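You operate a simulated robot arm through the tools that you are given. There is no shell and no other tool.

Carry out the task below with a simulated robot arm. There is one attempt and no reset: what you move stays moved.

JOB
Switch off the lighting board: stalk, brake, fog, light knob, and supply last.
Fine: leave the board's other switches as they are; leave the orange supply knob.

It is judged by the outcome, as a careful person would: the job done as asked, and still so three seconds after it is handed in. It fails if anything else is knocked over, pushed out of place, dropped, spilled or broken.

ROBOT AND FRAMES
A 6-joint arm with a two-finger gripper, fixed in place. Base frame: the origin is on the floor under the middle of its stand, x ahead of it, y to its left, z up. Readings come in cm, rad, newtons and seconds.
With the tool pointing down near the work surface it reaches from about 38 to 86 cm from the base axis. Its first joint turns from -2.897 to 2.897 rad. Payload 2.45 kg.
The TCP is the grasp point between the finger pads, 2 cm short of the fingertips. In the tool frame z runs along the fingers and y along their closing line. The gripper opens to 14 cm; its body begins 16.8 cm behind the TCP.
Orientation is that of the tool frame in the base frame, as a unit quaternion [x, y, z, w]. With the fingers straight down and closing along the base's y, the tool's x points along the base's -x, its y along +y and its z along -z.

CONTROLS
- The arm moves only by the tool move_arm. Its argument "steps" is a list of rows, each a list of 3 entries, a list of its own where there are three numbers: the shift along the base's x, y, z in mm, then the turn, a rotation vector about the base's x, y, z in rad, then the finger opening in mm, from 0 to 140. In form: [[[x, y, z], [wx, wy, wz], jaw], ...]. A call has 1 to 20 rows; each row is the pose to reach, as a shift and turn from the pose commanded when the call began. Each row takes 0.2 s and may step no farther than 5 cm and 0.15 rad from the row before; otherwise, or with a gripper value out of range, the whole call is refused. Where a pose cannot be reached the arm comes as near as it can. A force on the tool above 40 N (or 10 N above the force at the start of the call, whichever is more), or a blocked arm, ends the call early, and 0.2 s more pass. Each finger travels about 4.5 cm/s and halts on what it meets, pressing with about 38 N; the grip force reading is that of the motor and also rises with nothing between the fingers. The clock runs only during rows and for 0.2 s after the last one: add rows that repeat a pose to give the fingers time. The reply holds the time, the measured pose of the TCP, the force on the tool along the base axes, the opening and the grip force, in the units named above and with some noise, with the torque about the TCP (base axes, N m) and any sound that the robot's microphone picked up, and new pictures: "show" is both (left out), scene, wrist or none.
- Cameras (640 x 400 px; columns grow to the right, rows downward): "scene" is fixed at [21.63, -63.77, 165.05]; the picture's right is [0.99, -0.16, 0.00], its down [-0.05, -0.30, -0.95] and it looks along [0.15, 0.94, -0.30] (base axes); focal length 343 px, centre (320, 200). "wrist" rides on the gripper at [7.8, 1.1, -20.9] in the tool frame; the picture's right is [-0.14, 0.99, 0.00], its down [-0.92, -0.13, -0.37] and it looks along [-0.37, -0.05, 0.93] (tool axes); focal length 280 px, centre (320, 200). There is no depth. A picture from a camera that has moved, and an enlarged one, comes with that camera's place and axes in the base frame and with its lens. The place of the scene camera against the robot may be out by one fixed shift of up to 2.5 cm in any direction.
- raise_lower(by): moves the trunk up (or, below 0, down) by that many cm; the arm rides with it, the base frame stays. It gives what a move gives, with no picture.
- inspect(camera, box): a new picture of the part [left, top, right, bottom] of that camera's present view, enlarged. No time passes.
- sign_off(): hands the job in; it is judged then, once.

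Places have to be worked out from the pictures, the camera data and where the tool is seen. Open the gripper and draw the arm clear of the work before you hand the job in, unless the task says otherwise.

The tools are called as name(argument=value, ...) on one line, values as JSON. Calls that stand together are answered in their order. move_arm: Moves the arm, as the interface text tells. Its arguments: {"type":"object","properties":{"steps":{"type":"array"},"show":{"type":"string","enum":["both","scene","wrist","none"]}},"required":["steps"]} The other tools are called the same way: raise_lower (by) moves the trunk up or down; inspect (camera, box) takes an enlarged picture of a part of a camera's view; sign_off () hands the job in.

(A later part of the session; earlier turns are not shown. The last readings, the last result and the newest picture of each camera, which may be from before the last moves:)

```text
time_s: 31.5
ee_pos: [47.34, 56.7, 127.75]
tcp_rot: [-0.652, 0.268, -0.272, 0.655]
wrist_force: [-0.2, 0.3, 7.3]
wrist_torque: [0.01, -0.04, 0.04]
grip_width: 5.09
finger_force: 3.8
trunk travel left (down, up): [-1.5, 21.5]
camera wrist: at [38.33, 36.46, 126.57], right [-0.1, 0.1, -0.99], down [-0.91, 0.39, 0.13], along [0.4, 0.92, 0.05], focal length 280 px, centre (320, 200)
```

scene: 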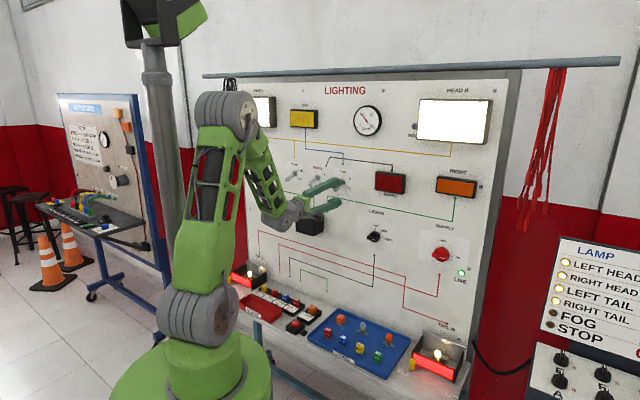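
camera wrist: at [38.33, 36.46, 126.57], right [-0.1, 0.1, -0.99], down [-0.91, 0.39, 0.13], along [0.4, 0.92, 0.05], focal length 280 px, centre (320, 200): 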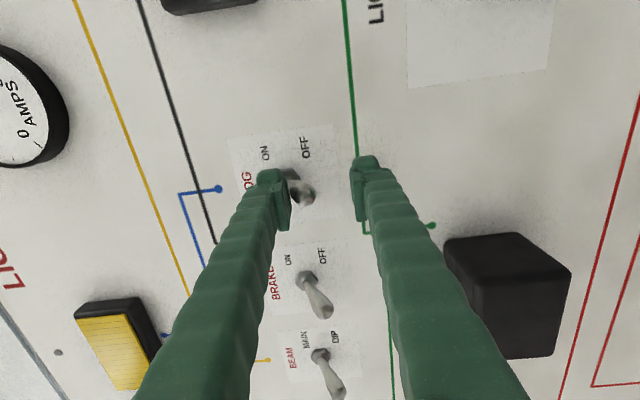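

The FOG lamp and its indicator are off. I'll lift off, back out, and move right and down to stage in front of the LIGHTS knob for a closer look.

move_arm(steps=[[[0, 0, 7], [0, 0, 0], 46], [[-13, -13, 7], [0, 0, 0], 46], [[-25, -25, 7], [0, 0, 0], 50], [[0, -50, 0], [0, 0, 0], 60], [[25, -75, -20], [0, 0, 0], 70], [[45, -95, -50], [0, 0, 0], 70], [[62, -112, -75], [0, 0, 0], 70], [[79, -129, -97], [0, 0, 0], 70]])

```text
time_s: 33.3
ee_pos: [49.05, 48.72, 118.37]
tcp_rot: [0.646, -0.293, 0.292, -0.642]
wrist_force: [0.1, -0.2, -0.3]
wrist_torque: [0.0, 0.02, 0.0]
grip_width: 7.02
finger_force: 0.0
out of reach, approached as far as the arm can: row 4, 5, 6, 7, 8
trunk travel left (down, up): [-1.5, 21.5]
camera wrist: at [38.49, 29.16, 117.18], right [-0.09, 0.1, -0.99], down [-0.88, 0.45, 0.13], along [0.46, 0.89, 0.05], focal length 280 px, centre (320, 200)
```

scene: 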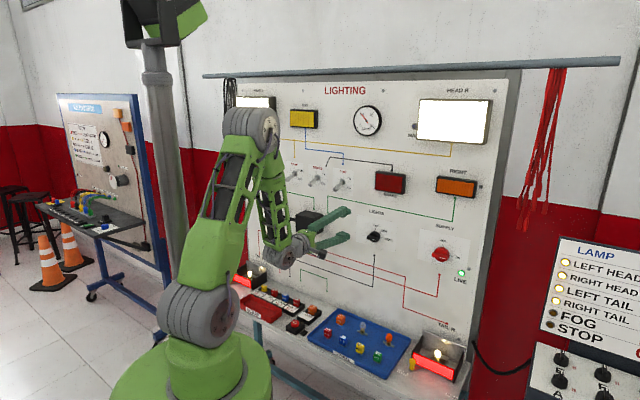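
wrist: 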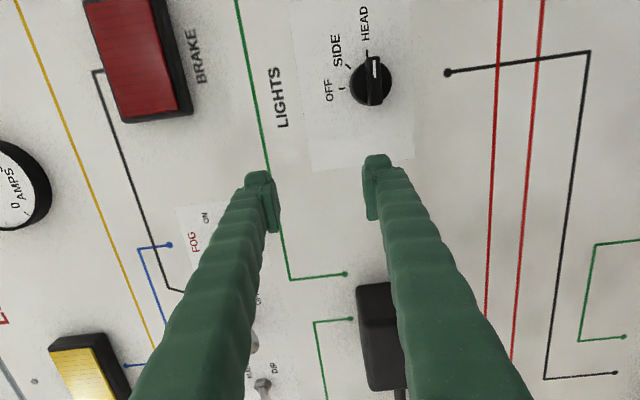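

BRAKE and FOG are both off and their toggles point down. The arm ran out of reach moving right in this wrist configuration, so I'll look at the wrist joints closely and zoom on the LIGHTS knob before choosing how to get there.

inspect(camera="scene", box=[240, 190, 370, 280])

inspect(camera="wrist", box=[280, 0, 460, 160])

inspect(camera="scene", box=[140, 90, 300, 390])

```text
4.44 times, centred on (305, 235) of scene
camera zoom: at [21.63, -63.77, 165.05], right [0.99, -0.16, 0.0], down [-0.05, -0.3, -0.95], along [0.15, 0.94, -0.3], focal length 1526 px, centre (387, 44)
```

zoom: 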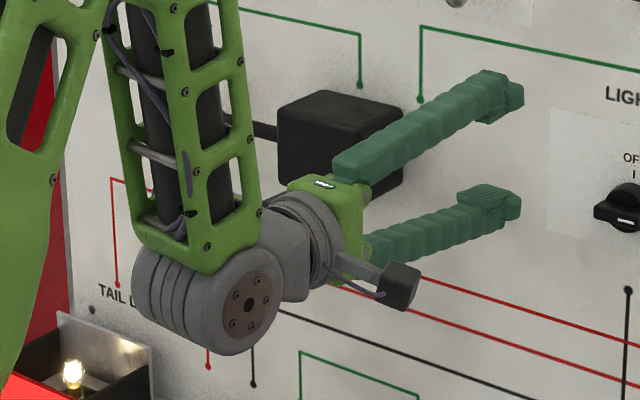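

```text
2.50 times, centred on (370, 80) of wrist
camera zoom: at [38.49, 29.16, 117.18], right [-0.09, 0.1, -0.99], down [-0.88, 0.45, 0.13], along [0.46, 0.89, 0.05], focal length 701 px, centre (195, 500)
```

zoom: 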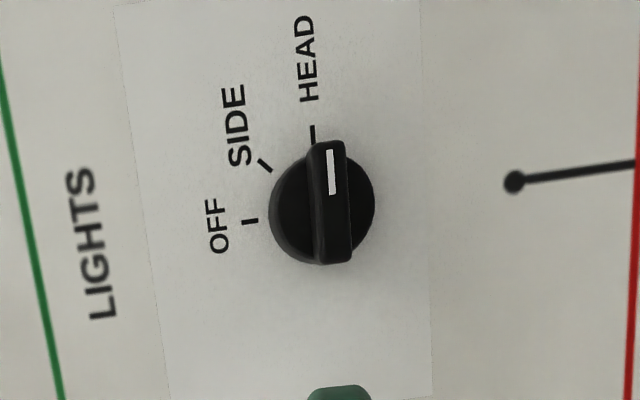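

```text
1.33 times, centred on (220, 240) of scene
camera zoom: at [21.63, -63.77, 165.05], right [0.99, -0.16, 0.0], down [-0.05, -0.3, -0.95], along [0.15, 0.94, -0.3], focal length 458 px, centre (453, 147)
```

zoom: 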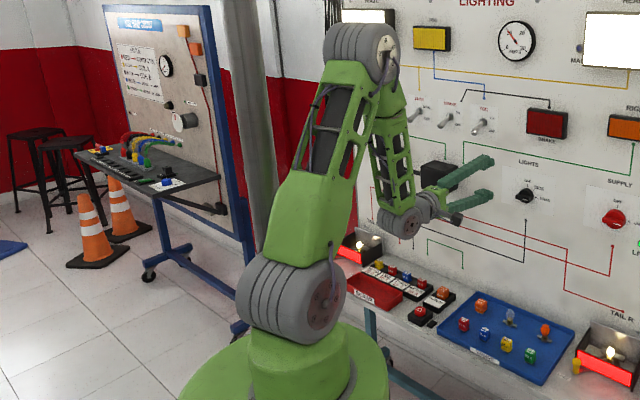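

I think the wrist went "the long way round" and is close to a joint limit for poses facing the board straight on. I'll undo that away from the board: swing the tool right, point it down, then tilt it back up in the arm's own plane. First the swing to the right.

move_arm(steps=[[[0, -20, 10], [0, 0, -0.14], 70], [[0, -42, 25], [0, 0, -0.28], 70], [[0, -64, 40], [0, 0, -0.42], 70], [[0, -86, 53], [0, 0, -0.56], 70], [[5, -107, 66], [0, 0, -0.7], 70]], show="scene")

```text
time_s: 34.5
ee_pos: [49.67, 37.93, 124.84]
tcp_rot: [0.506, -0.497, 0.494, -0.502]
wrist_force: [0.0, -0.6, 0.6]
wrist_torque: [0.02, 0.01, 0.0]
grip_width: 6.98
finger_force: 0.0
trunk travel left (down, up): [-1.5, 21.5]
```

scene: 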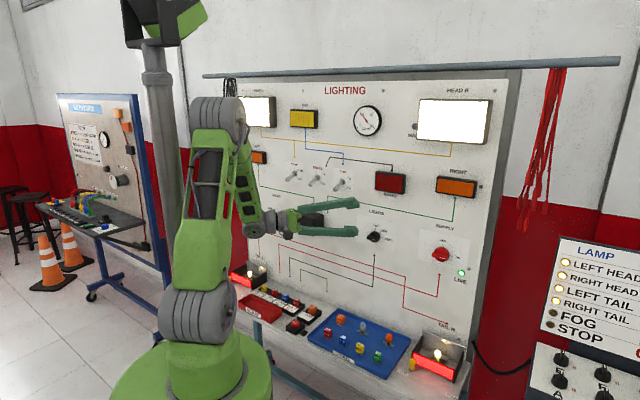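

That worked with no reach warning. Next I'll pitch the tool down to vertical, well clear of the board.

move_arm(steps=[[[-9, 2, 3], [0, 0.1428, 0], 70], [[-18, 4, 6], [0, 0.2856, 0], 70], [[-26, 6, 9], [0, 0.4284, 0], 70], [[-35, 8, 12], [0, 0.5712, 0], 70], [[-44, 10, 15], [0, 0.714, 0], 70], [[-53, 12, 18], [0, 0.8568, 0], 70], [[-62, 14, 21], [0, 0.9996, 0], 70], [[-70, 16, 24], [0, 1.1424, 0], 70], [[-79, 18, 27], [0, 1.2852, 0], 70], [[-88, 20, 30], [0, 1.428, 0], 70], [[-97, 21, 32], [0, 1.5708, 0], 70]], show="scene")

```text
time_s: 36.9
ee_pos: [40.12, 40.15, 127.94]
tcp_rot: [0.708, -0.706, -0.009, -0.004]
wrist_force: [-0.1, -0.3, -1.1]
wrist_torque: [-0.12, 0.04, 0.01]
grip_width: 7.0
finger_force: 0.0
trunk travel left (down, up): [-1.5, 21.5]
```

scene: 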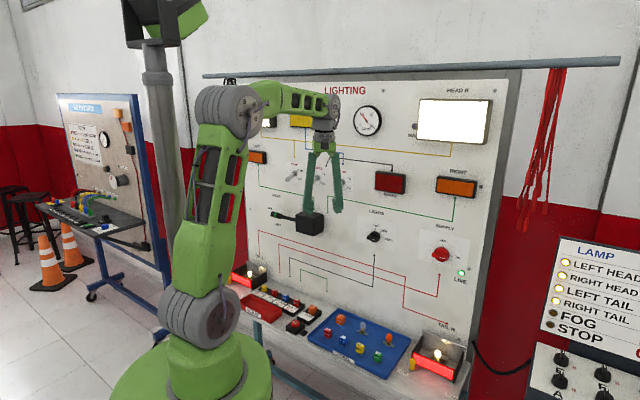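

The tool is now pointing straight down. I'll spin it about the vertical by -135° to get the right finger orientation before tilting up.

move_arm(steps=[[[0, 0, 0], [0, 0, -0.1473], 70], [[0, 0, 0], [0, 0, -0.2946], 70], [[0, 0, 0], [0, 0, -0.4419], 70], [[0, 0, 0], [0, 0, -0.5892], 70], [[0, 0, 0], [0, 0, -0.7365], 70], [[0, 0, 0], [0, 0, -0.8838], 70], [[0, 0, 0], [0, 0, -1.0311], 70], [[0, 0, 0], [0, 0, -1.1784], 70], [[0, 0, 0], [0, 0, -1.3257], 70], [[0, 0, 0], [0, 0, -1.473], 70], [[0, 0, 0], [0, 0, -1.6203], 70], [[0, 0, 0], [0, 0, -1.7676], 70], [[0, 0, 0], [0, 0, -1.9149], 70], [[0, 0, 0], [0, 0, -2.0622], 70], [[0, 0, 0], [0, 0, -2.2095], 70], [[0, 0, 0], [0, 0, -2.3562], 70]], show="scene")

```text
time_s: 40.3
ee_pos: [39.97, 39.99, 128.05]
tcp_rot: [0.383, 0.924, -0.001, 0.009]
wrist_force: [-0.2, -0.4, -0.2]
wrist_torque: [0.0, -0.01, 0.01]
grip_width: 7.01
finger_force: 0.1
trunk travel left (down, up): [-1.5, 21.5]
```

scene: 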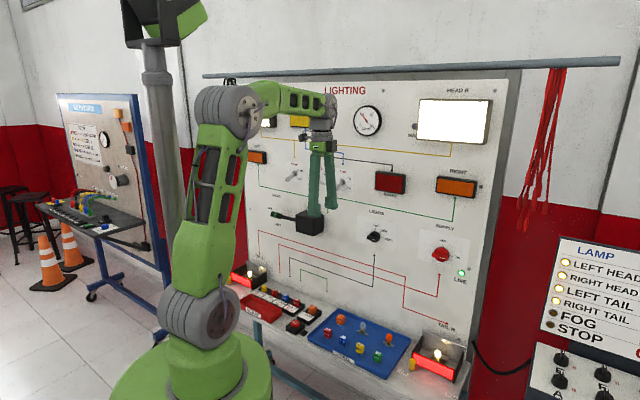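

Orientation is as intended. Now I'll tilt the tool up in the arm's own plane to face the board at h ≈ 0, where nothing sticks out, stopping about 5 cm short of the panel.

move_arm(steps=[[[11, 11, -5], [0.101, -0.101, 0], 70], [[24, 24, -11], [0.202, -0.202, 0], 70], [[37, 37, -16], [0.303, -0.303, 0], 70], [[49, 49, -22], [0.404, -0.404, 0], 70], [[62, 62, -27], [0.505, -0.505, 0], 70], [[75, 75, -33], [0.606, -0.606, 0], 70], [[88, 88, -38], [0.707, -0.707, 0], 70], [[95, 95, -44], [0.808, -0.808, 0], 70], [[102, 102, -49], [0.909, -0.909, 0], 70], [[105, 105, -55], [1.01, -1.01, 0], 70], [[109, 109, -60], [1.1107, -1.1107, 0], 70]])

```text
time_s: 42.7
ee_pos: [47.63, 49.97, 126.87]
tcp_rot: [0.322, 0.82, 0.446, 0.159]
wrist_force: [0.3, 1.0, -0.1]
wrist_torque: [0.01, 0.02, 0.02]
grip_width: 7.02
finger_force: 0.0
out of reach, approached as far as the arm can: row 7, 8, 9, 10, 11
trunk travel left (down, up): [-1.5, 21.5]
camera wrist: at [30.89, 42.58, 139.43], right [0.49, 0.3, 0.82], down [0.43, -0.9, 0.07], along [0.76, 0.32, -0.57], focal length 280 px, centre (320, 200)
```

scene: 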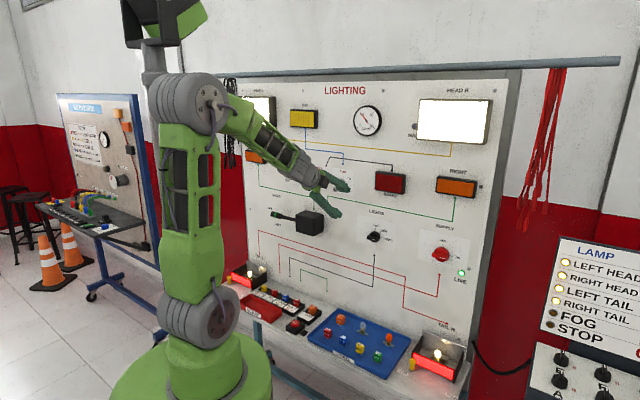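
wrist: 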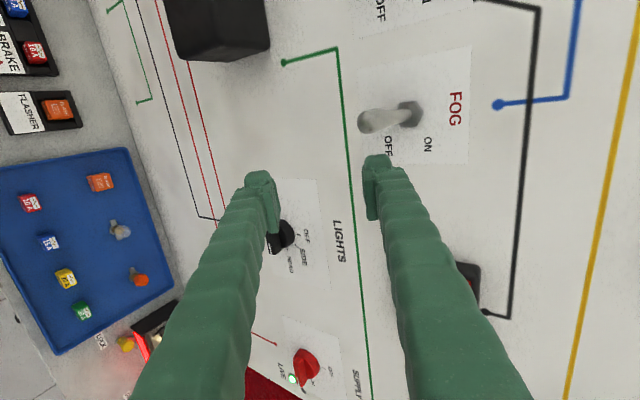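

The wrist can't bend upward past the forearm, so it stalled with the tool in line with it. Instead I'll go back to tool-down and come up on the left side, mirroring what worked on the right. First, back to vertical.

move_arm(steps=[[[-11, -14, 2], [-0.1, 0.1, 0], 70], [[-22, -28, 4], [-0.2, 0.2, 0], 70], [[-33, -42, 6], [-0.3, 0.3, 0], 70], [[-44, -56, 8], [-0.4, 0.4, 0], 70], [[-55, -70, 10], [-0.5, 0.5, 0], 70], [[-65, -85, 11], [-0.6, 0.6, 0], 70], [[-76, -100, 11], [-0.697, 0.697, 0], 70]], show="scene")

```text
time_s: 44.3
ee_pos: [40.08, 39.97, 127.69]
tcp_rot: [0.38, 0.925, 0.009, -0.028]
wrist_force: [-0.9, 0.0, -0.4]
wrist_torque: [-0.04, 0.02, -0.01]
grip_width: 7.0
finger_force: 0.1
out of reach, approached as far as the arm can: row 1
trunk travel left (down, up): [-1.5, 21.5]
```

scene: 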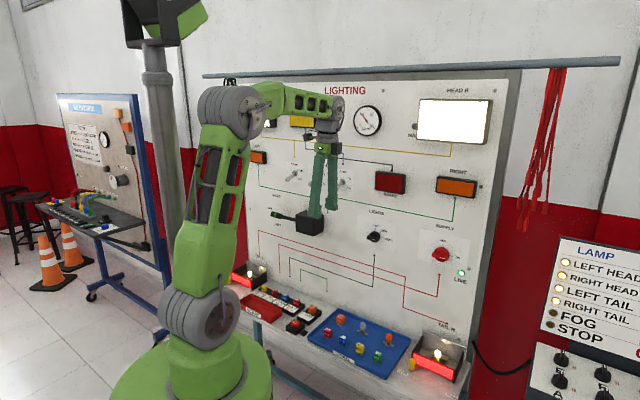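

Back at tool-down. Now I'll pitch up toward +y, to the left of the arm's plane, keeping about 9 cm clear of the board.

move_arm(steps=[[[5, 9, -3], [0.1428, 0, 0], 70], [[10, 18, -6], [0.2856, 0, 0], 70], [[16, 27, -10], [0.4284, 0, 0], 70], [[22, 36, -13], [0.5712, 0, 0], 70], [[27, 45, -16], [0.714, 0, 0], 70], [[33, 54, -20], [0.8568, 0, 0], 70], [[38, 63, -24], [0.9996, 0, 0], 70], [[44, 72, -28], [1.1424, 0, 0], 70], [[49, 81, -32], [1.2852, 0, 0], 70], [[55, 90, -36], [1.428, 0, 0], 70], [[60, 100, -40], [1.5708, 0, 0], 70]], show="scene")

```text
time_s: 46.7
ee_pos: [46.25, 49.84, 123.73]
tcp_rot: [0.25, 0.647, 0.661, -0.287]
wrist_force: [0.1, 0.5, 0.5]
wrist_torque: [0.02, 0.0, -0.02]
grip_width: 6.99
finger_force: 0.1
trunk travel left (down, up): [-1.5, 21.5]
```

scene: 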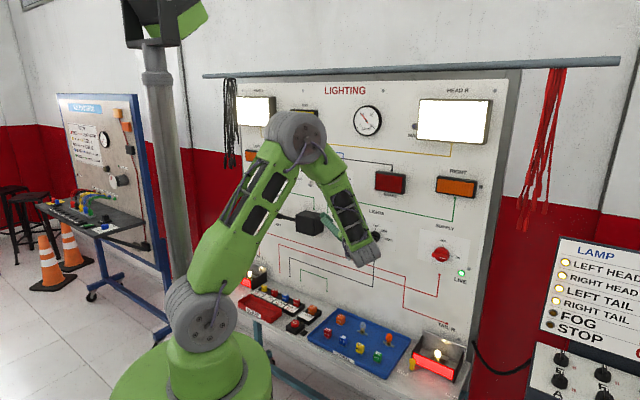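

Worked cleanly. Now I'll swing the tool right to face the board squarely at h ≈ 8, staging about 5 cm in front of the LIGHTS knob.

move_arm(steps=[[[15, -10, -9], [0, 0, -0.1377], 70], [[30, -20, -18], [0, 0, -0.2754], 70], [[45, -30, -27], [0, 0, -0.4131], 70], [[60, -40, -37], [0, 0, -0.5508], 70], [[75, -50, -47], [0, 0, -0.6885], 70], [[90, -60, -57], [0, 0, -0.826], 70]])

```text
time_s: 48.1
ee_pos: [55.46, 43.2, 118.45]
tcp_rot: [0.468, 0.512, 0.72, -0.027]
wrist_force: [-0.7, 0.8, -0.2]
wrist_torque: [0.0, -0.02, -0.09]
grip_width: 7.0
finger_force: 0.0
out of reach, approached as far as the arm can: row 6
trunk travel left (down, up): [-1.5, 21.5]
camera wrist: at [38.13, 30.26, 123.78], right [0.59, -0.53, 0.61], down [0.21, -0.63, -0.75], along [0.78, 0.57, -0.26], focal length 280 px, centre (320, 200)
```

scene: 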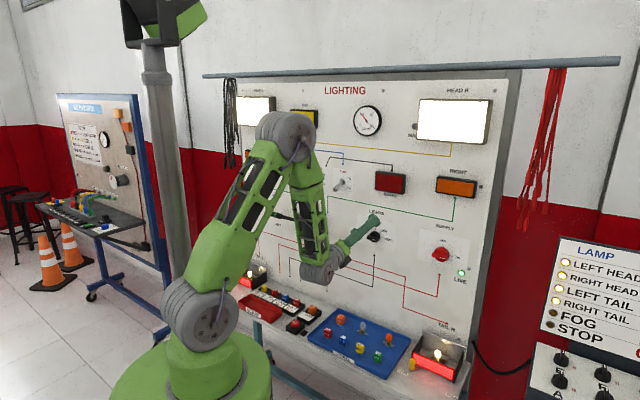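
wrist: 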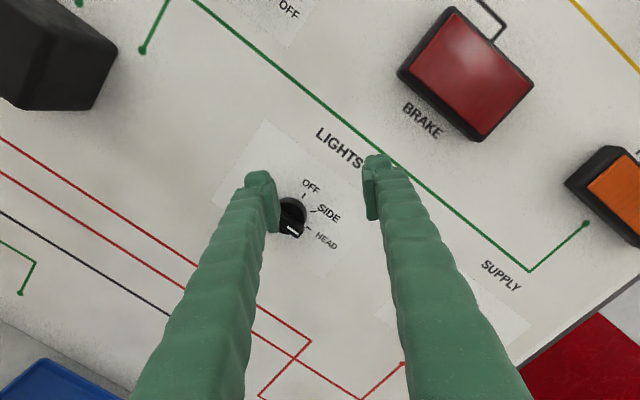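

The tool is in front of LIGHTS, about 5° off square because of the joint limit, which is fine. From two views the knob's centre is at h ≈ 8.4, z ≈ 112, standing out to about 75.5–77.5 cm. I'll roll +135° in place so the fingers can close above and below its horizontal bar.

move_arm(steps=[[[-3, -3, 0], [0.0952, 0.1123, 0.0056], 70], [[-6, -6, 0], [0.1904, 0.2246, 0.0111], 70], [[-6, -6, 0], [0.2856, 0.3369, 0.0167], 70], [[-6, -6, 0], [0.3808, 0.4492, 0.0222], 70], [[-6, -6, 0], [0.476, 0.5615, 0.0278], 70], [[-6, -6, 0], [0.5712, 0.6738, 0.0333], 70], [[-6, -6, 0], [0.6664, 0.7861, 0.0389], 70], [[-6, -6, 0], [0.7616, 0.8984, 0.0444], 70], [[-6, -6, 0], [0.8568, 1.0107, 0.05], 70], [[-6, -6, 0], [0.952, 1.123, 0.0555], 70], [[-6, -6, 0], [1.0472, 1.2353, 0.0611], 70], [[-6, -6, 0], [1.1424, 1.3476, 0.0666], 70], [[-6, -6, 0], [1.2376, 1.4599, 0.0722], 70], [[-6, -6, 0], [1.3328, 1.5722, 0.0777], 70], [[-6, -6, 0], [1.428, 1.6845, 0.0833], 70], [[-6, -6, 0], [1.5227, 1.7965, 0.0888], 70]])

```text
time_s: 51.5
ee_pos: [54.8, 42.6, 118.52]
tcp_rot: [-0.651, 0.237, -0.249, 0.677]
wrist_force: [0.3, 0.2, 0.1]
wrist_torque: [0.04, -0.04, 0.04]
grip_width: 6.99
finger_force: 0.1
trunk travel left (down, up): [-1.5, 21.5]
camera wrist: at [47.41, 21.68, 116.52], right [-0.08, 0.12, -0.99], down [-0.94, 0.31, 0.11], along [0.32, 0.94, 0.09], focal length 280 px, centre (320, 200)
```

scene: 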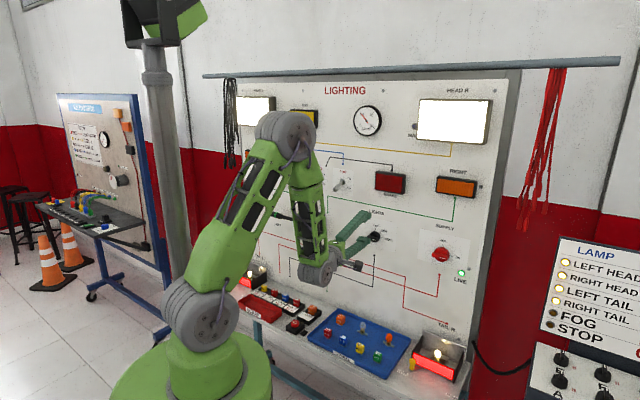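
wrist: 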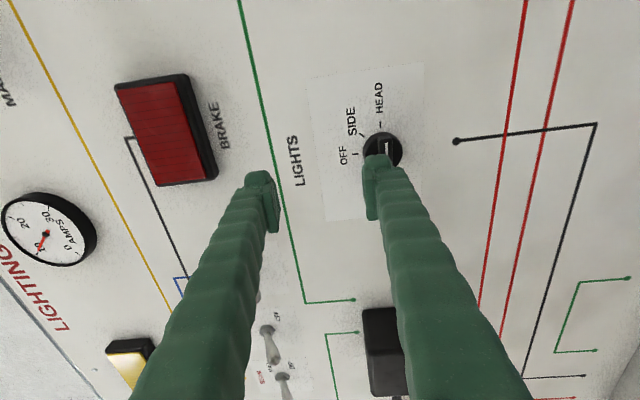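

Rolled as planned. I'll lower to the knob's height (z ≈ 112), turn the tool a touch left to stay inside the joint limit, and check the alignment.

move_arm(steps=[[[2, 2, -20], [0, 0, 0.015], 70], [[4, 3, -40], [0, 0, 0.03], 70], [[5, 4, -65], [0, 0, 0.045], 70], [[5, 4, -65], [0, 0, 0.045], 70]])

```text
time_s: 52.5
ee_pos: [55.24, 42.97, 112.12]
tcp_rot: [-0.655, 0.223, -0.235, 0.682]
wrist_force: [0.8, -0.4, -0.4]
wrist_torque: [0.01, -0.05, 0.06]
grip_width: 7.02
finger_force: 0.1
trunk travel left (down, up): [-1.5, 21.5]
camera wrist: at [48.81, 21.86, 110.08], right [-0.08, 0.11, -0.99], down [-0.96, 0.27, 0.11], along [0.28, 0.96, 0.09], focal length 280 px, centre (320, 200)
```

scene: 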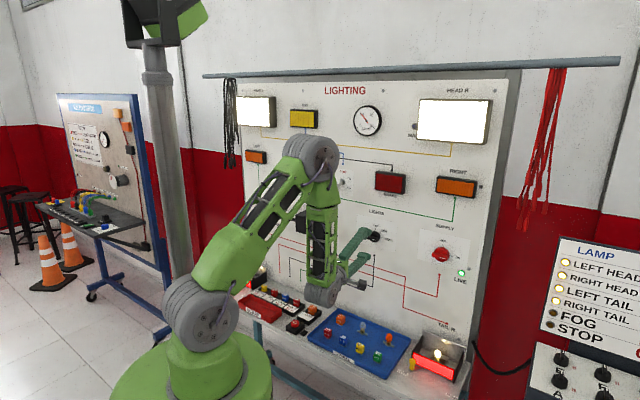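
wrist: 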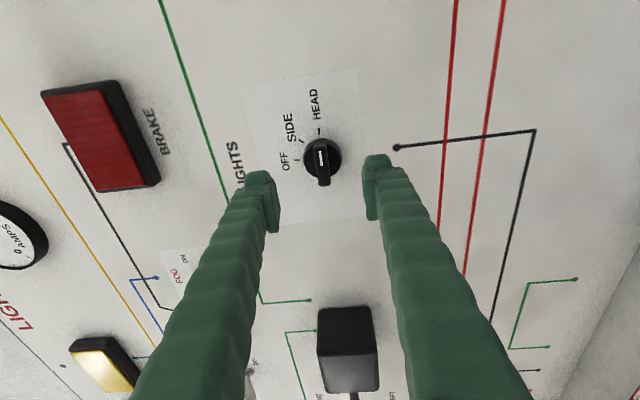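

The knob is centred between the fingers. I'll zoom in to measure how far the bar stands out before closing in.

inspect(camera="wrist", box=[250, 90, 400, 220])

inspect(camera="scene", box=[330, 210, 420, 280])

```text
3.08 times, centred on (325, 155) of wrist
camera zoom: at [48.81, 21.86, 110.08], right [-0.08, 0.11, -0.99], down [-0.96, 0.27, 0.11], along [0.28, 0.96, 0.09], focal length 863 px, centre (305, 338)
```

zoom: 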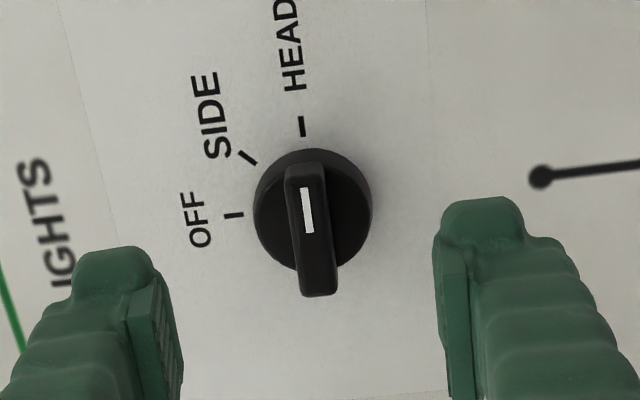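

```text
5.71 times, centred on (375, 245) of scene
camera zoom: at [21.63, -63.77, 165.05], right [0.99, -0.16, 0.0], down [-0.05, -0.3, -0.95], along [0.15, 0.94, -0.3], focal length 1962 px, centre (6, -57)
```

zoom: 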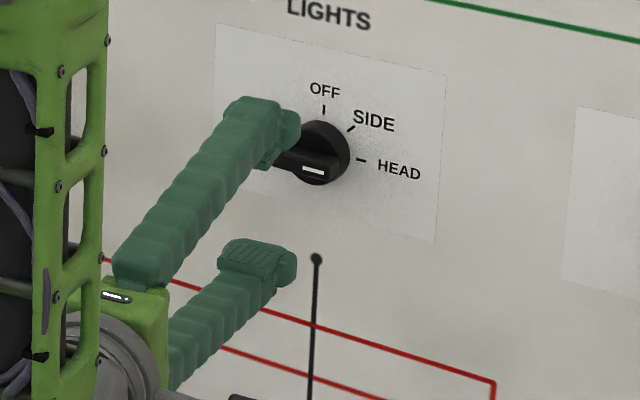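

The bar's front face measures about 76.5 cm out, 1.5 cm thick and 4.4 cm long, centred at h ≈ 8.4, z ≈ 112. I'll advance so the fingertips sit just over the bar's sides and watch the force.

move_arm(steps=[[[12, 12, 0], [0, 0, 0], 55], [[24, 24, 0], [0, 0, 0], 55], [[33, 34, -1], [0, 0, 0], 55], [[37, 38, -1], [0, 0, 0], 55], [[41, 42, -1], [0, 0, 0], 55]])

```text
time_s: 53.7
ee_pos: [59.47, 47.16, 111.96]
tcp_rot: [-0.656, 0.223, -0.236, 0.681]
wrist_force: [-0.1, 0.6, -1.0]
wrist_torque: [-0.01, 0.01, 0.01]
grip_width: 5.49
finger_force: 0.0
trunk travel left (down, up): [-1.5, 21.5]
camera wrist: at [52.85, 25.97, 109.96], right [-0.08, 0.11, -0.99], down [-0.96, 0.27, 0.11], along [0.28, 0.96, 0.09], focal length 280 px, centre (320, 200)
```

scene: 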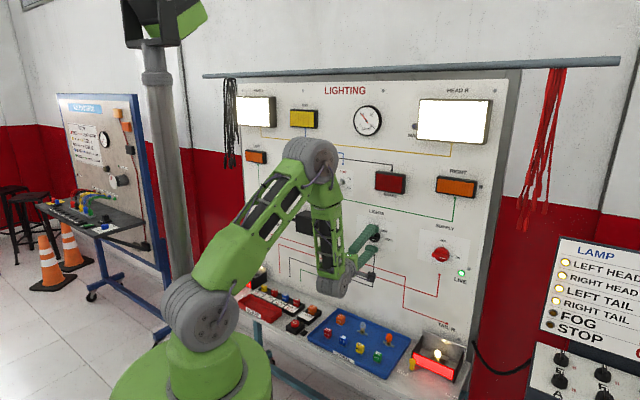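
wrist: 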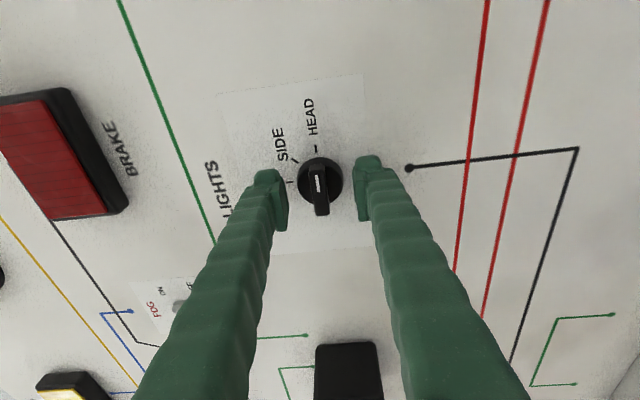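

No contact force, and the bar sits between the finger pads. I'll close on it.

move_arm(steps=[[[0, 0, 0], [0, 0, 0], 30], [[0, 0, 0], [0, 0, 0], 12], [[0, 0, 0], [0, 0, 0], 8], [[0, 0, 0], [0, 0, 0], 8], [[0, 0, 0], [0, 0, 0], 8]], show="wrist")

```text
time_s: 54.9
ee_pos: [59.34, 47.09, 111.99]
tcp_rot: [-0.655, 0.223, -0.236, 0.682]
wrist_force: [-5.1, -5.0, -1.8]
wrist_torque: [-0.09, 0.08, -0.09]
grip_width: 1.22
finger_force: 36.6
trunk travel left (down, up): [-1.5, 21.5]
camera wrist: at [52.82, 25.93, 109.98], right [-0.08, 0.11, -0.99], down [-0.96, 0.27, 0.11], along [0.28, 0.96, 0.09], focal length 280 px, centre (320, 200)
```

wrist: 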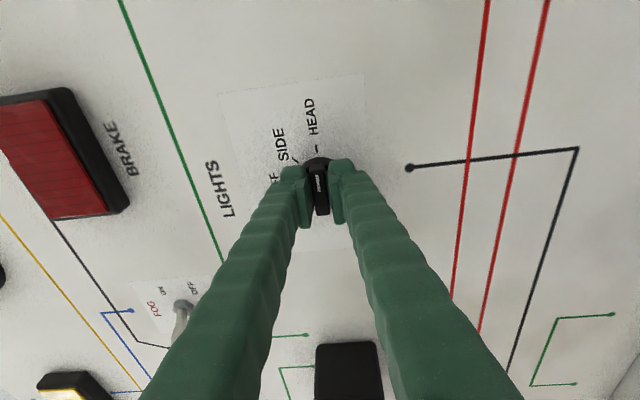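

The bar is gripped firmly: 1.2 cm wide with 37 N of grip. I'll turn it counter-clockwise 90° about the tool axis, from HEAD through SIDE to OFF.

move_arm(steps=[[[0, 0, 0], [-0.0874, -0.1126, -0.0061], 8], [[0, 0, 0], [-0.1748, -0.2252, -0.0122], 8], [[0, 0, 0], [-0.2622, -0.3378, -0.0182], 8], [[0, 0, 0], [-0.3496, -0.4504, -0.0243], 8], [[0, 0, 0], [-0.437, -0.563, -0.0304], 8], [[0, 0, 0], [-0.5244, -0.6757, -0.0365], 8], [[0, 0, 0], [-0.6117, -0.7883, -0.0426], 8], [[0, 0, 0], [-0.6991, -0.9009, -0.0487], 8], [[0, 0, 0], [-0.7865, -1.0135, -0.0547], 8], [[0, 0, 0], [-0.8739, -1.1261, -0.0608], 8], [[0, 0, 0], [-0.9613, -1.2387, -0.0669], 8]])

```text
time_s: 57.3
ee_pos: [59.27, 47.07, 111.83]
tcp_rot: [0.621, 0.306, 0.65, -0.315]
wrist_force: [-15.2, -12.2, -4.2]
wrist_torque: [-0.51, 0.82, -0.42]
grip_width: 1.24
finger_force: 39.1
trunk travel left (down, up): [-1.5, 21.5]
camera wrist: at [47.14, 29.85, 118.76], right [0.79, -0.6, -0.13], down [-0.3, -0.18, -0.94], along [0.54, 0.77, -0.33], focal length 280 px, centre (320, 200)
```

scene: 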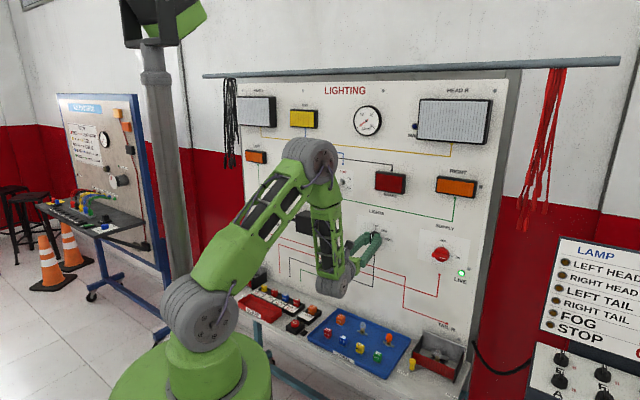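
wrist: 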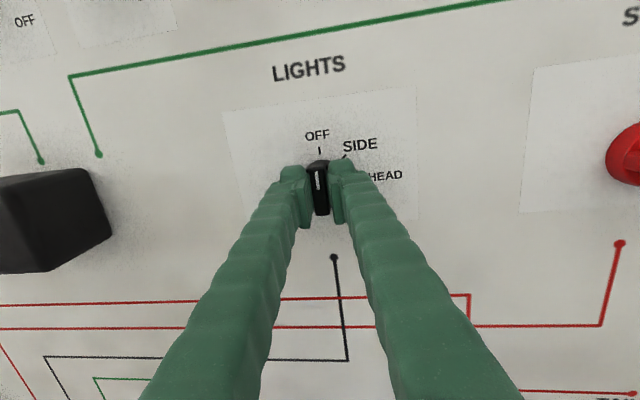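

All the head and tail lamps are dark and the knob's pointer is on OFF. I'll release it and back straight out.

move_arm(steps=[[[0, 0, 0], [0, 0, 0], 30], [[0, 0, 0], [0, 0, 0], 45], [[0, 0, 0], [0, 0, 0], 45], [[-12, -12, 0], [0, 0, 0], 45], [[-25, -25, 0], [0, 0, 0], 45], [[-38, -38, 0], [0, 0, 0], 45]])

```text
time_s: 58.7
ee_pos: [55.49, 43.47, 111.89]
tcp_rot: [0.62, 0.305, 0.65, -0.316]
wrist_force: [0.1, -0.1, -0.1]
wrist_torque: [-0.01, 0.02, -0.02]
grip_width: 4.49
finger_force: 0.0
trunk travel left (down, up): [-1.5, 21.5]
camera wrist: at [43.36, 26.17, 118.71], right [0.79, -0.61, -0.13], down [-0.3, -0.18, -0.94], along [0.54, 0.77, -0.32], focal length 280 px, centre (320, 200)
```

scene: 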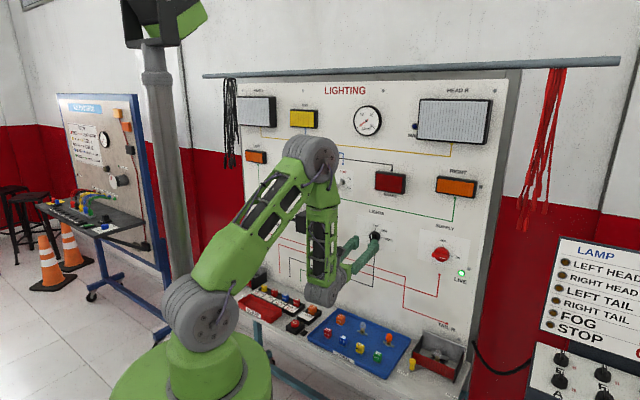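
wrist: 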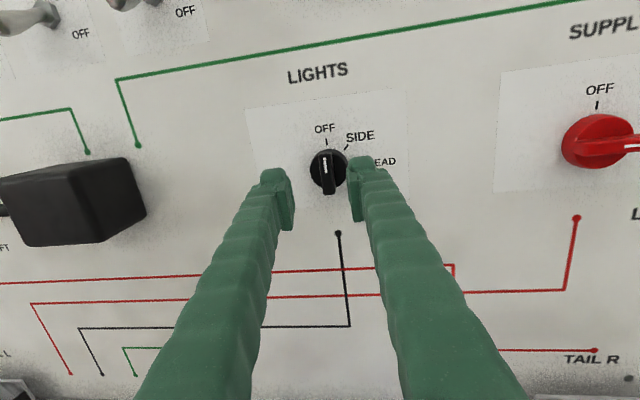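

inspect(camera="wrist", box=[270, 110, 400, 220])

inspect(camera="wrist", box=[490, 20, 640, 230])

inspect(camera="scene", box=[340, 190, 500, 300])

```text
3.64 times, centred on (335, 165) of wrist
camera zoom: at [43.36, 26.17, 118.71], right [0.79, -0.61, -0.13], down [-0.3, -0.18, -0.94], along [0.54, 0.77, -0.32], focal length 1020 px, centre (266, 327)
```

zoom: 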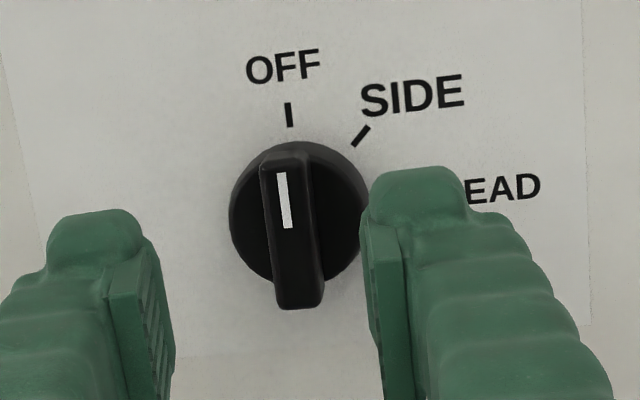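

```text
1.90 times, centred on (565, 125) of wrist
camera zoom: at [43.36, 26.17, 118.71], right [0.79, -0.61, -0.13], down [-0.3, -0.18, -0.94], along [0.54, 0.77, -0.32], focal length 534 px, centre (-147, 343)
```

zoom: 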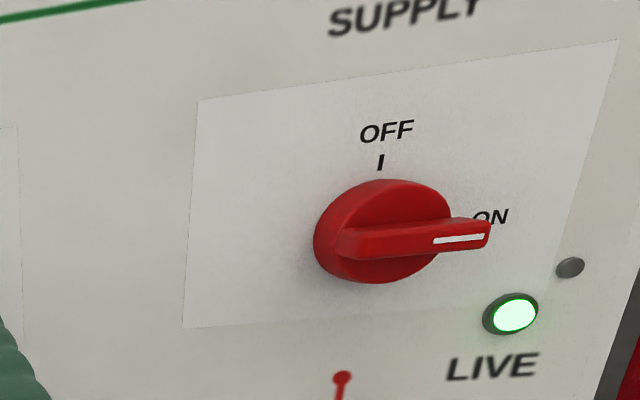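

```text
3.64 times, centred on (420, 245) of scene
camera zoom: at [21.63, -63.77, 165.05], right [0.99, -0.16, 0.0], down [-0.05, -0.3, -0.95], along [0.15, 0.94, -0.3], focal length 1248 px, centre (-44, 36)
```

zoom: 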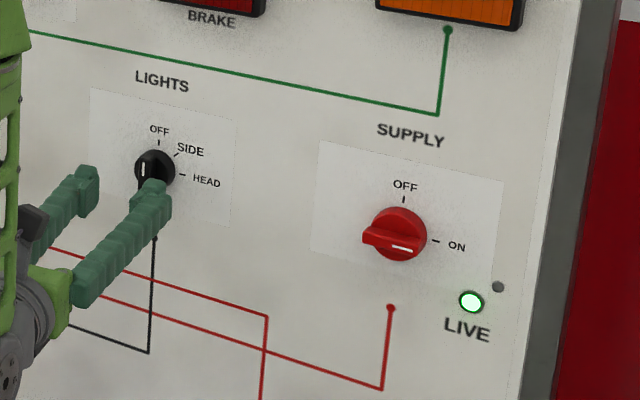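

LIGHTS is confirmed at OFF. The board's SUPPLY knob is clearly red, still ON with LIVE lit, centred near h ≈ 33.4, z ≈ 112. It isn't the orange one I was told to leave, and I see no orange knob here. I'll roll back 90° while moving right to stage in front of it.

move_arm(steps=[[[14, -16, 0], [0.0876, 0.1126, 0.0065], 55], [[30, -32, 0], [0.1751, 0.2252, 0.0129], 60], [[46, -48, 0], [0.2627, 0.3377, 0.0194], 65], [[62, -64, 0], [0.3503, 0.4503, 0.0258], 70], [[78, -80, 0], [0.4378, 0.5629, 0.0323], 70], [[94, -96, 0], [0.5254, 0.6755, 0.0387], 70], [[110, -112, 0], [0.6129, 0.7881, 0.0452], 70], [[126, -128, 0], [0.7005, 0.9007, 0.0516], 70], [[142, -144, 0], [0.7881, 1.0132, 0.0581], 70], [[158, -160, 0], [0.8756, 1.1258, 0.0645], 70], [[174, -176, 0], [0.9632, 1.2384, 0.071], 70]])

```text
time_s: 61.1
ee_pos: [73.06, 25.65, 111.92]
tcp_rot: [-0.655, 0.222, -0.235, 0.683]
wrist_force: [-0.8, 0.1, 0.2]
wrist_torque: [0.02, 0.0, 0.0]
grip_width: 7.01
finger_force: 0.1
trunk travel left (down, up): [-1.5, 21.5]
camera wrist: at [66.53, 4.57, 109.83], right [-0.08, 0.12, -0.99], down [-0.96, 0.27, 0.11], along [0.28, 0.96, 0.09], focal length 280 px, centre (320, 200)
```

scene: 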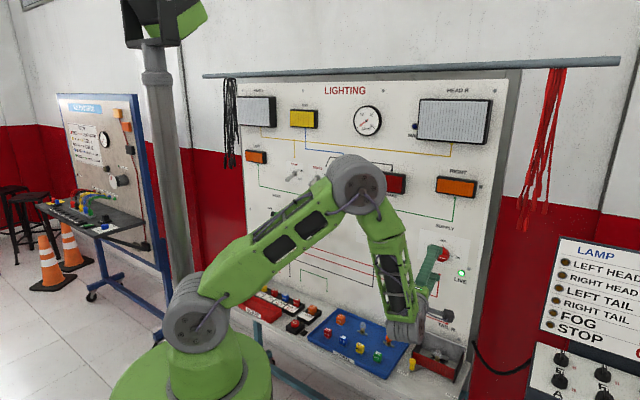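
wrist: 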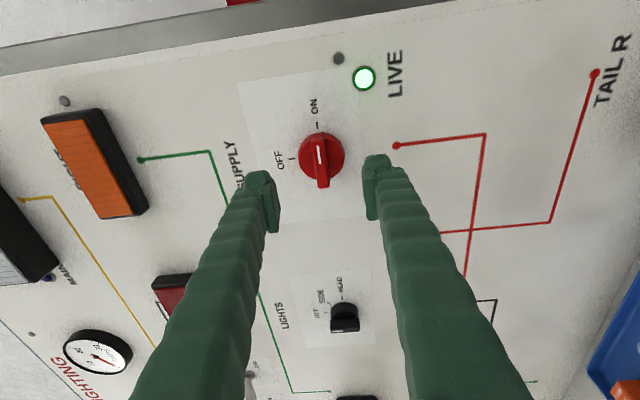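

The red SUPPLY knob is centred between the fingers, its bar horizontal at ON and its front face about 75.7 cm out. I'll square the tool to the board, then advance until the fingertips are over the bar.

move_arm(steps=[[[0, 0, 0], [-0.015, 0.015, -0.063], 65], [[0, 0, 0], [-0.03, 0.03, -0.126], 60], [[12, 13, 0], [-0.03, 0.03, -0.126], 60], [[24, 26, 0], [-0.03, 0.03, -0.126], 60], [[30, 32, 0], [-0.03, 0.03, -0.126], 60], [[34.5, 36.2, 0], [-0.03, 0.03, -0.126], 60]])

```text
time_s: 62.5
ee_pos: [76.52, 29.38, 111.87]
tcp_rot: [-0.653, 0.27, -0.272, 0.654]
wrist_force: [-1.1, 0.2, -0.5]
wrist_torque: [-0.04, 0.01, -0.01]
grip_width: 6.0
finger_force: 0.1
trunk travel left (down, up): [-1.5, 21.5]
camera wrist: at [67.26, 9.2, 110.7], right [-0.1, 0.1, -0.99], down [-0.91, 0.39, 0.13], along [0.4, 0.92, 0.05], focal length 280 px, centre (320, 200)
```

scene: 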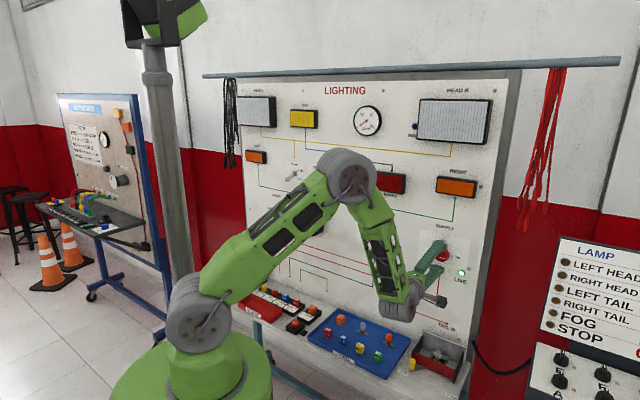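
wrist: 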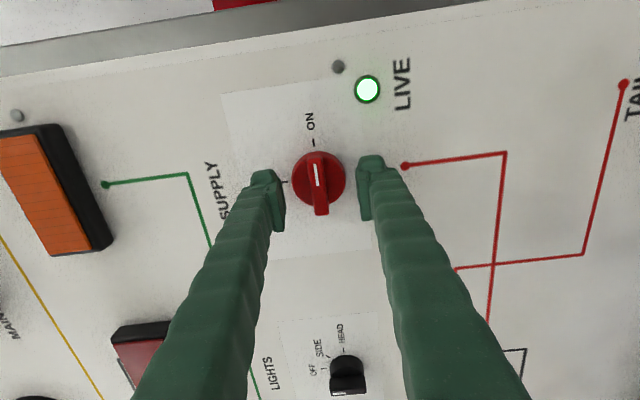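

The tool is square to the board at the planned depth with no contact force. I'll close on the bar.

move_arm(steps=[[[0, 0, 0], [0, 0, 0], 35], [[0, 0, 0], [0, 0, 0], 15], [[0, 0, 0], [0, 0, 0], 8], [[0, 0, 0], [0, 0, 0], 8], [[0, 0, 0], [0, 0, 0], 8]], show="wrist")

```text
time_s: 63.7
ee_pos: [76.47, 29.39, 111.99]
tcp_rot: [-0.653, 0.269, -0.271, 0.654]
wrist_force: [2.1, 2.1, 4.4]
wrist_torque: [0.0, -0.03, 0.0]
grip_width: 1.2
finger_force: 38.8
trunk travel left (down, up): [-1.5, 21.5]
camera wrist: at [67.27, 9.2, 110.77], right [-0.09, 0.1, -0.99], down [-0.91, 0.39, 0.12], along [0.4, 0.92, 0.05], focal length 280 px, centre (320, 200)
```

wrist: 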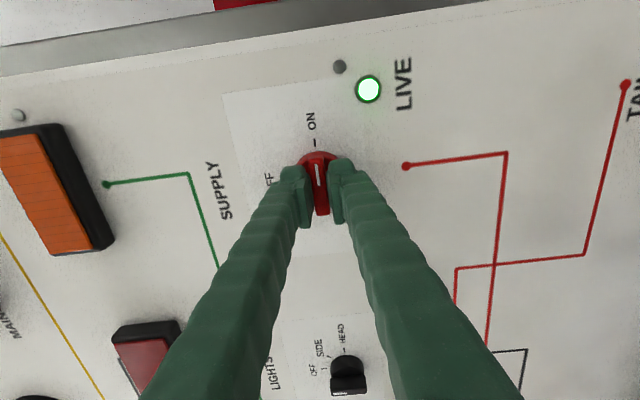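

Gripped at 1.2 cm with 39 N. Everything else is off, so I'll now turn SUPPLY counter-clockwise 90° to OFF.

move_arm(steps=[[[0, 0, 0], [-0.101, -0.101, 0], 8], [[0, 0, 0], [-0.202, -0.202, 0], 8], [[0, 0, 0], [-0.303, -0.303, 0], 8], [[0, 0, 0], [-0.404, -0.404, 0], 8], [[0, 0, 0], [-0.505, -0.505, 0], 8], [[0, 0, 0], [-0.606, -0.606, 0], 8], [[0, 0, 0], [-0.707, -0.707, 0], 8], [[0, 0, 0], [-0.808, -0.808, 0], 8], [[0, 0, 0], [-0.909, -0.909, 0], 8], [[0, 0, 0], [-1.01, -1.01, 0], 8], [[0, 0, 0], [-1.1107, -1.1107, 0], 8]])

```text
time_s: 66.1
ee_pos: [76.67, 29.26, 111.75]
tcp_rot: [0.654, 0.272, 0.652, -0.269]
wrist_force: [5.5, -11.4, -12.8]
wrist_torque: [0.08, 0.07, -0.12]
grip_width: 1.18
finger_force: 38.4
trunk travel left (down, up): [-1.5, 21.5]
camera wrist: at [62.66, 13.85, 119.56], right [0.7, -0.7, -0.14], down [-0.35, -0.17, -0.92], along [0.62, 0.69, -0.37], focal length 280 px, centre (320, 200)
```

scene: 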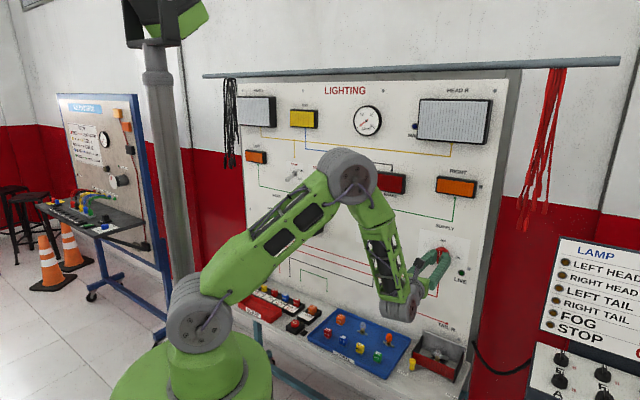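
wrist: 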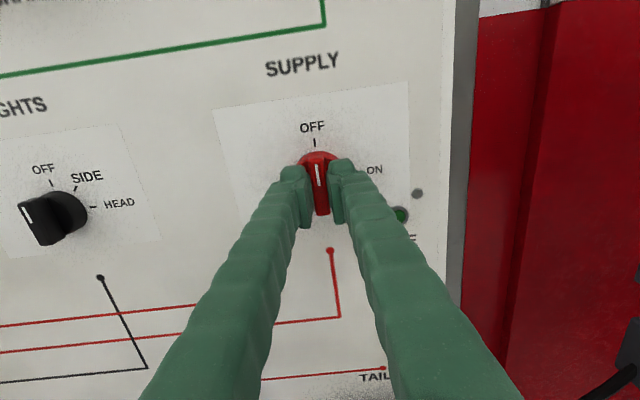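

The LIVE lamp is out and the SUPPLY pointer is on OFF. I'll release and back straight away from the board.

move_arm(steps=[[[0, 0, 0], [0, 0, 0], 30], [[0, 0, 0], [0, 0, 0], 40], [[0, 0, 0], [0, 0, 0], 40], [[-12, -12, 0], [0, 0, 0], 40], [[-25, -25, 0], [0, 0, 0], 40], [[-40, -40, 0], [0, 0, 0], 60], [[-60, -60, 0], [0, 0, 0], 80], [[-85, -85, 0], [0, 0, 0], 80], [[-110, -110, 0], [0, 0, 0], 80]])

```text
time_s: 68.1
ee_pos: [65.4, 18.49, 112.12]
tcp_rot: [0.653, 0.272, 0.653, -0.272]
wrist_force: [0.1, 0.4, 0.1]
wrist_torque: [0.01, -0.02, -0.01]
grip_width: 7.95
finger_force: 0.1
trunk travel left (down, up): [-1.5, 21.5]
camera wrist: at [51.51, 2.99, 119.77], right [0.7, -0.7, -0.14], down [-0.35, -0.17, -0.92], along [0.62, 0.69, -0.37], focal length 280 px, centre (320, 200)
```

scene: 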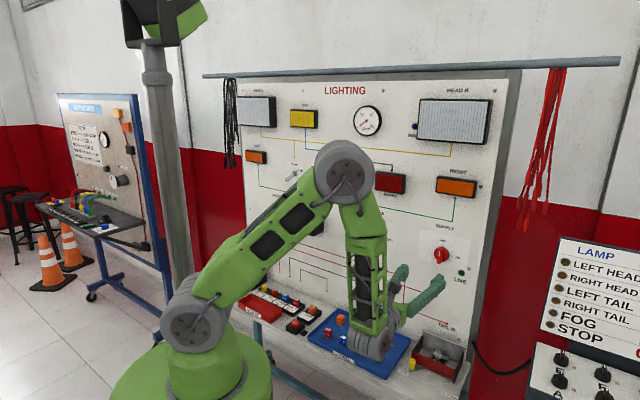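
wrist: 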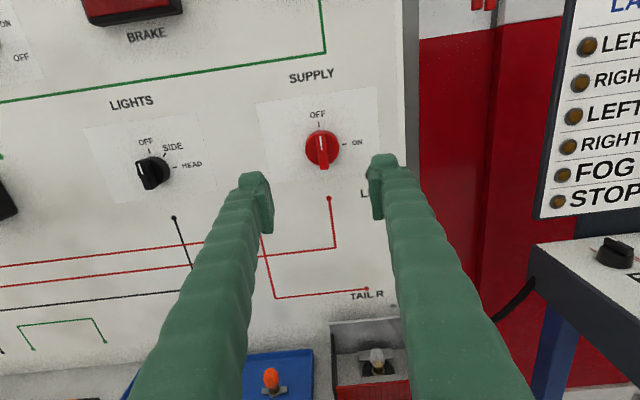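

SUPPLY reads OFF and the LAMP board is dark. Before handing in, I'll turn the wrist camera left to recheck the stalk, the toggles and BEAM.

move_arm(steps=[[[-10, 0, 10], [0, 0, 0.14], 80], [[-20, 0, 20], [0, 0, 0.28], 80], [[-30, 0, 30], [0, 0, 0.42], 80], [[-40, 0, 40], [0, 0, 0.56], 80], [[-50, 0, 50], [0, 0, 0.6], 80]])

```text
time_s: 69.3
ee_pos: [60.47, 18.54, 116.84]
tcp_rot: [0.544, 0.452, 0.545, -0.451]
wrist_force: [0.0, -0.6, 0.8]
wrist_torque: [0.01, 0.05, -0.01]
grip_width: 7.97
finger_force: 0.2
trunk travel left (down, up): [-1.5, 21.5]
camera wrist: at [57.83, -2.21, 124.64], right [0.97, -0.18, -0.14], down [-0.19, -0.34, -0.92], along [0.12, 0.92, -0.37], focal length 280 px, centre (320, 200)
```

scene: 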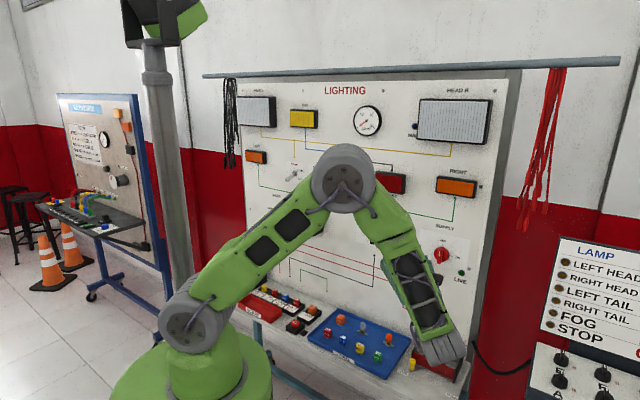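
wrist: 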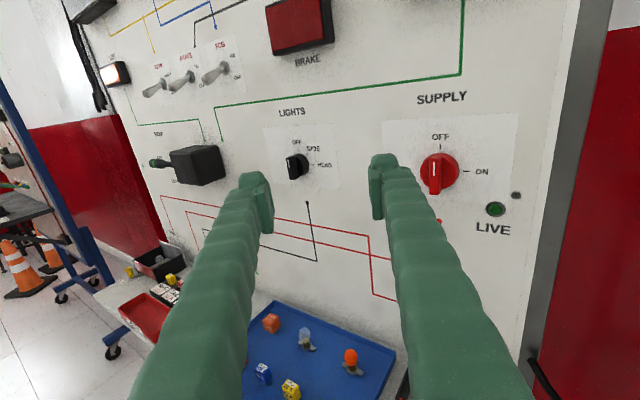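

inspect(camera="wrist", box=[90, 10, 260, 200])

inspect(camera="scene", box=[225, 80, 345, 200])

inspect(camera="scene", box=[380, 160, 500, 300])

```text
2.11 times, centred on (175, 105) of wrist
camera zoom: at [57.83, -2.21, 124.64], right [0.97, -0.18, -0.14], down [-0.19, -0.34, -0.92], along [0.12, 0.92, -0.37], focal length 590 px, centre (625, 400)
```

zoom: 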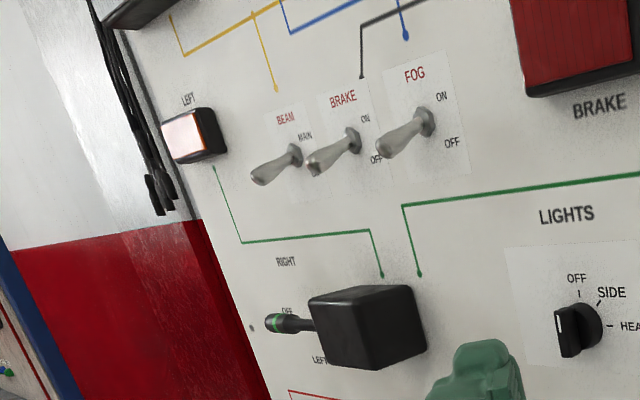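

```text
3.33 times, centred on (285, 140) of scene
camera zoom: at [21.63, -63.77, 165.05], right [0.99, -0.16, 0.0], down [-0.05, -0.3, -0.95], along [0.15, 0.94, -0.3], focal length 1144 px, centre (437, 400)
```

zoom: 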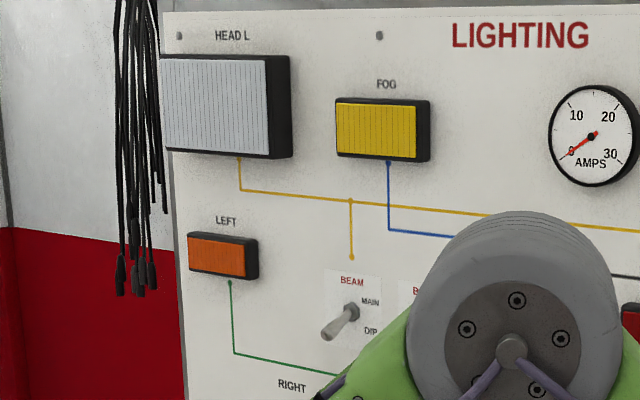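

```text
2.86 times, centred on (440, 230) of scene
camera zoom: at [21.63, -63.77, 165.05], right [0.99, -0.16, 0.0], down [-0.05, -0.3, -0.95], along [0.15, 0.94, -0.3], focal length 981 px, centre (-23, 114)
```

zoom: 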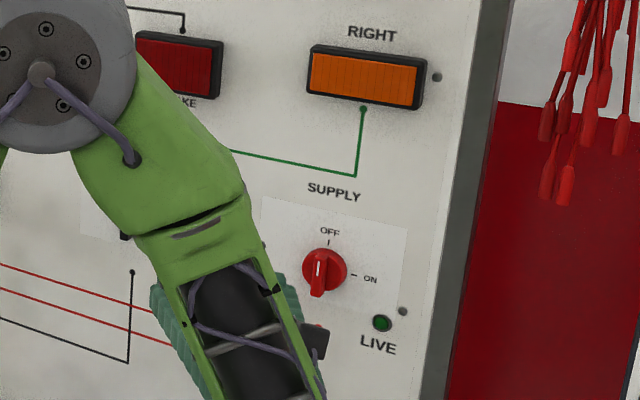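

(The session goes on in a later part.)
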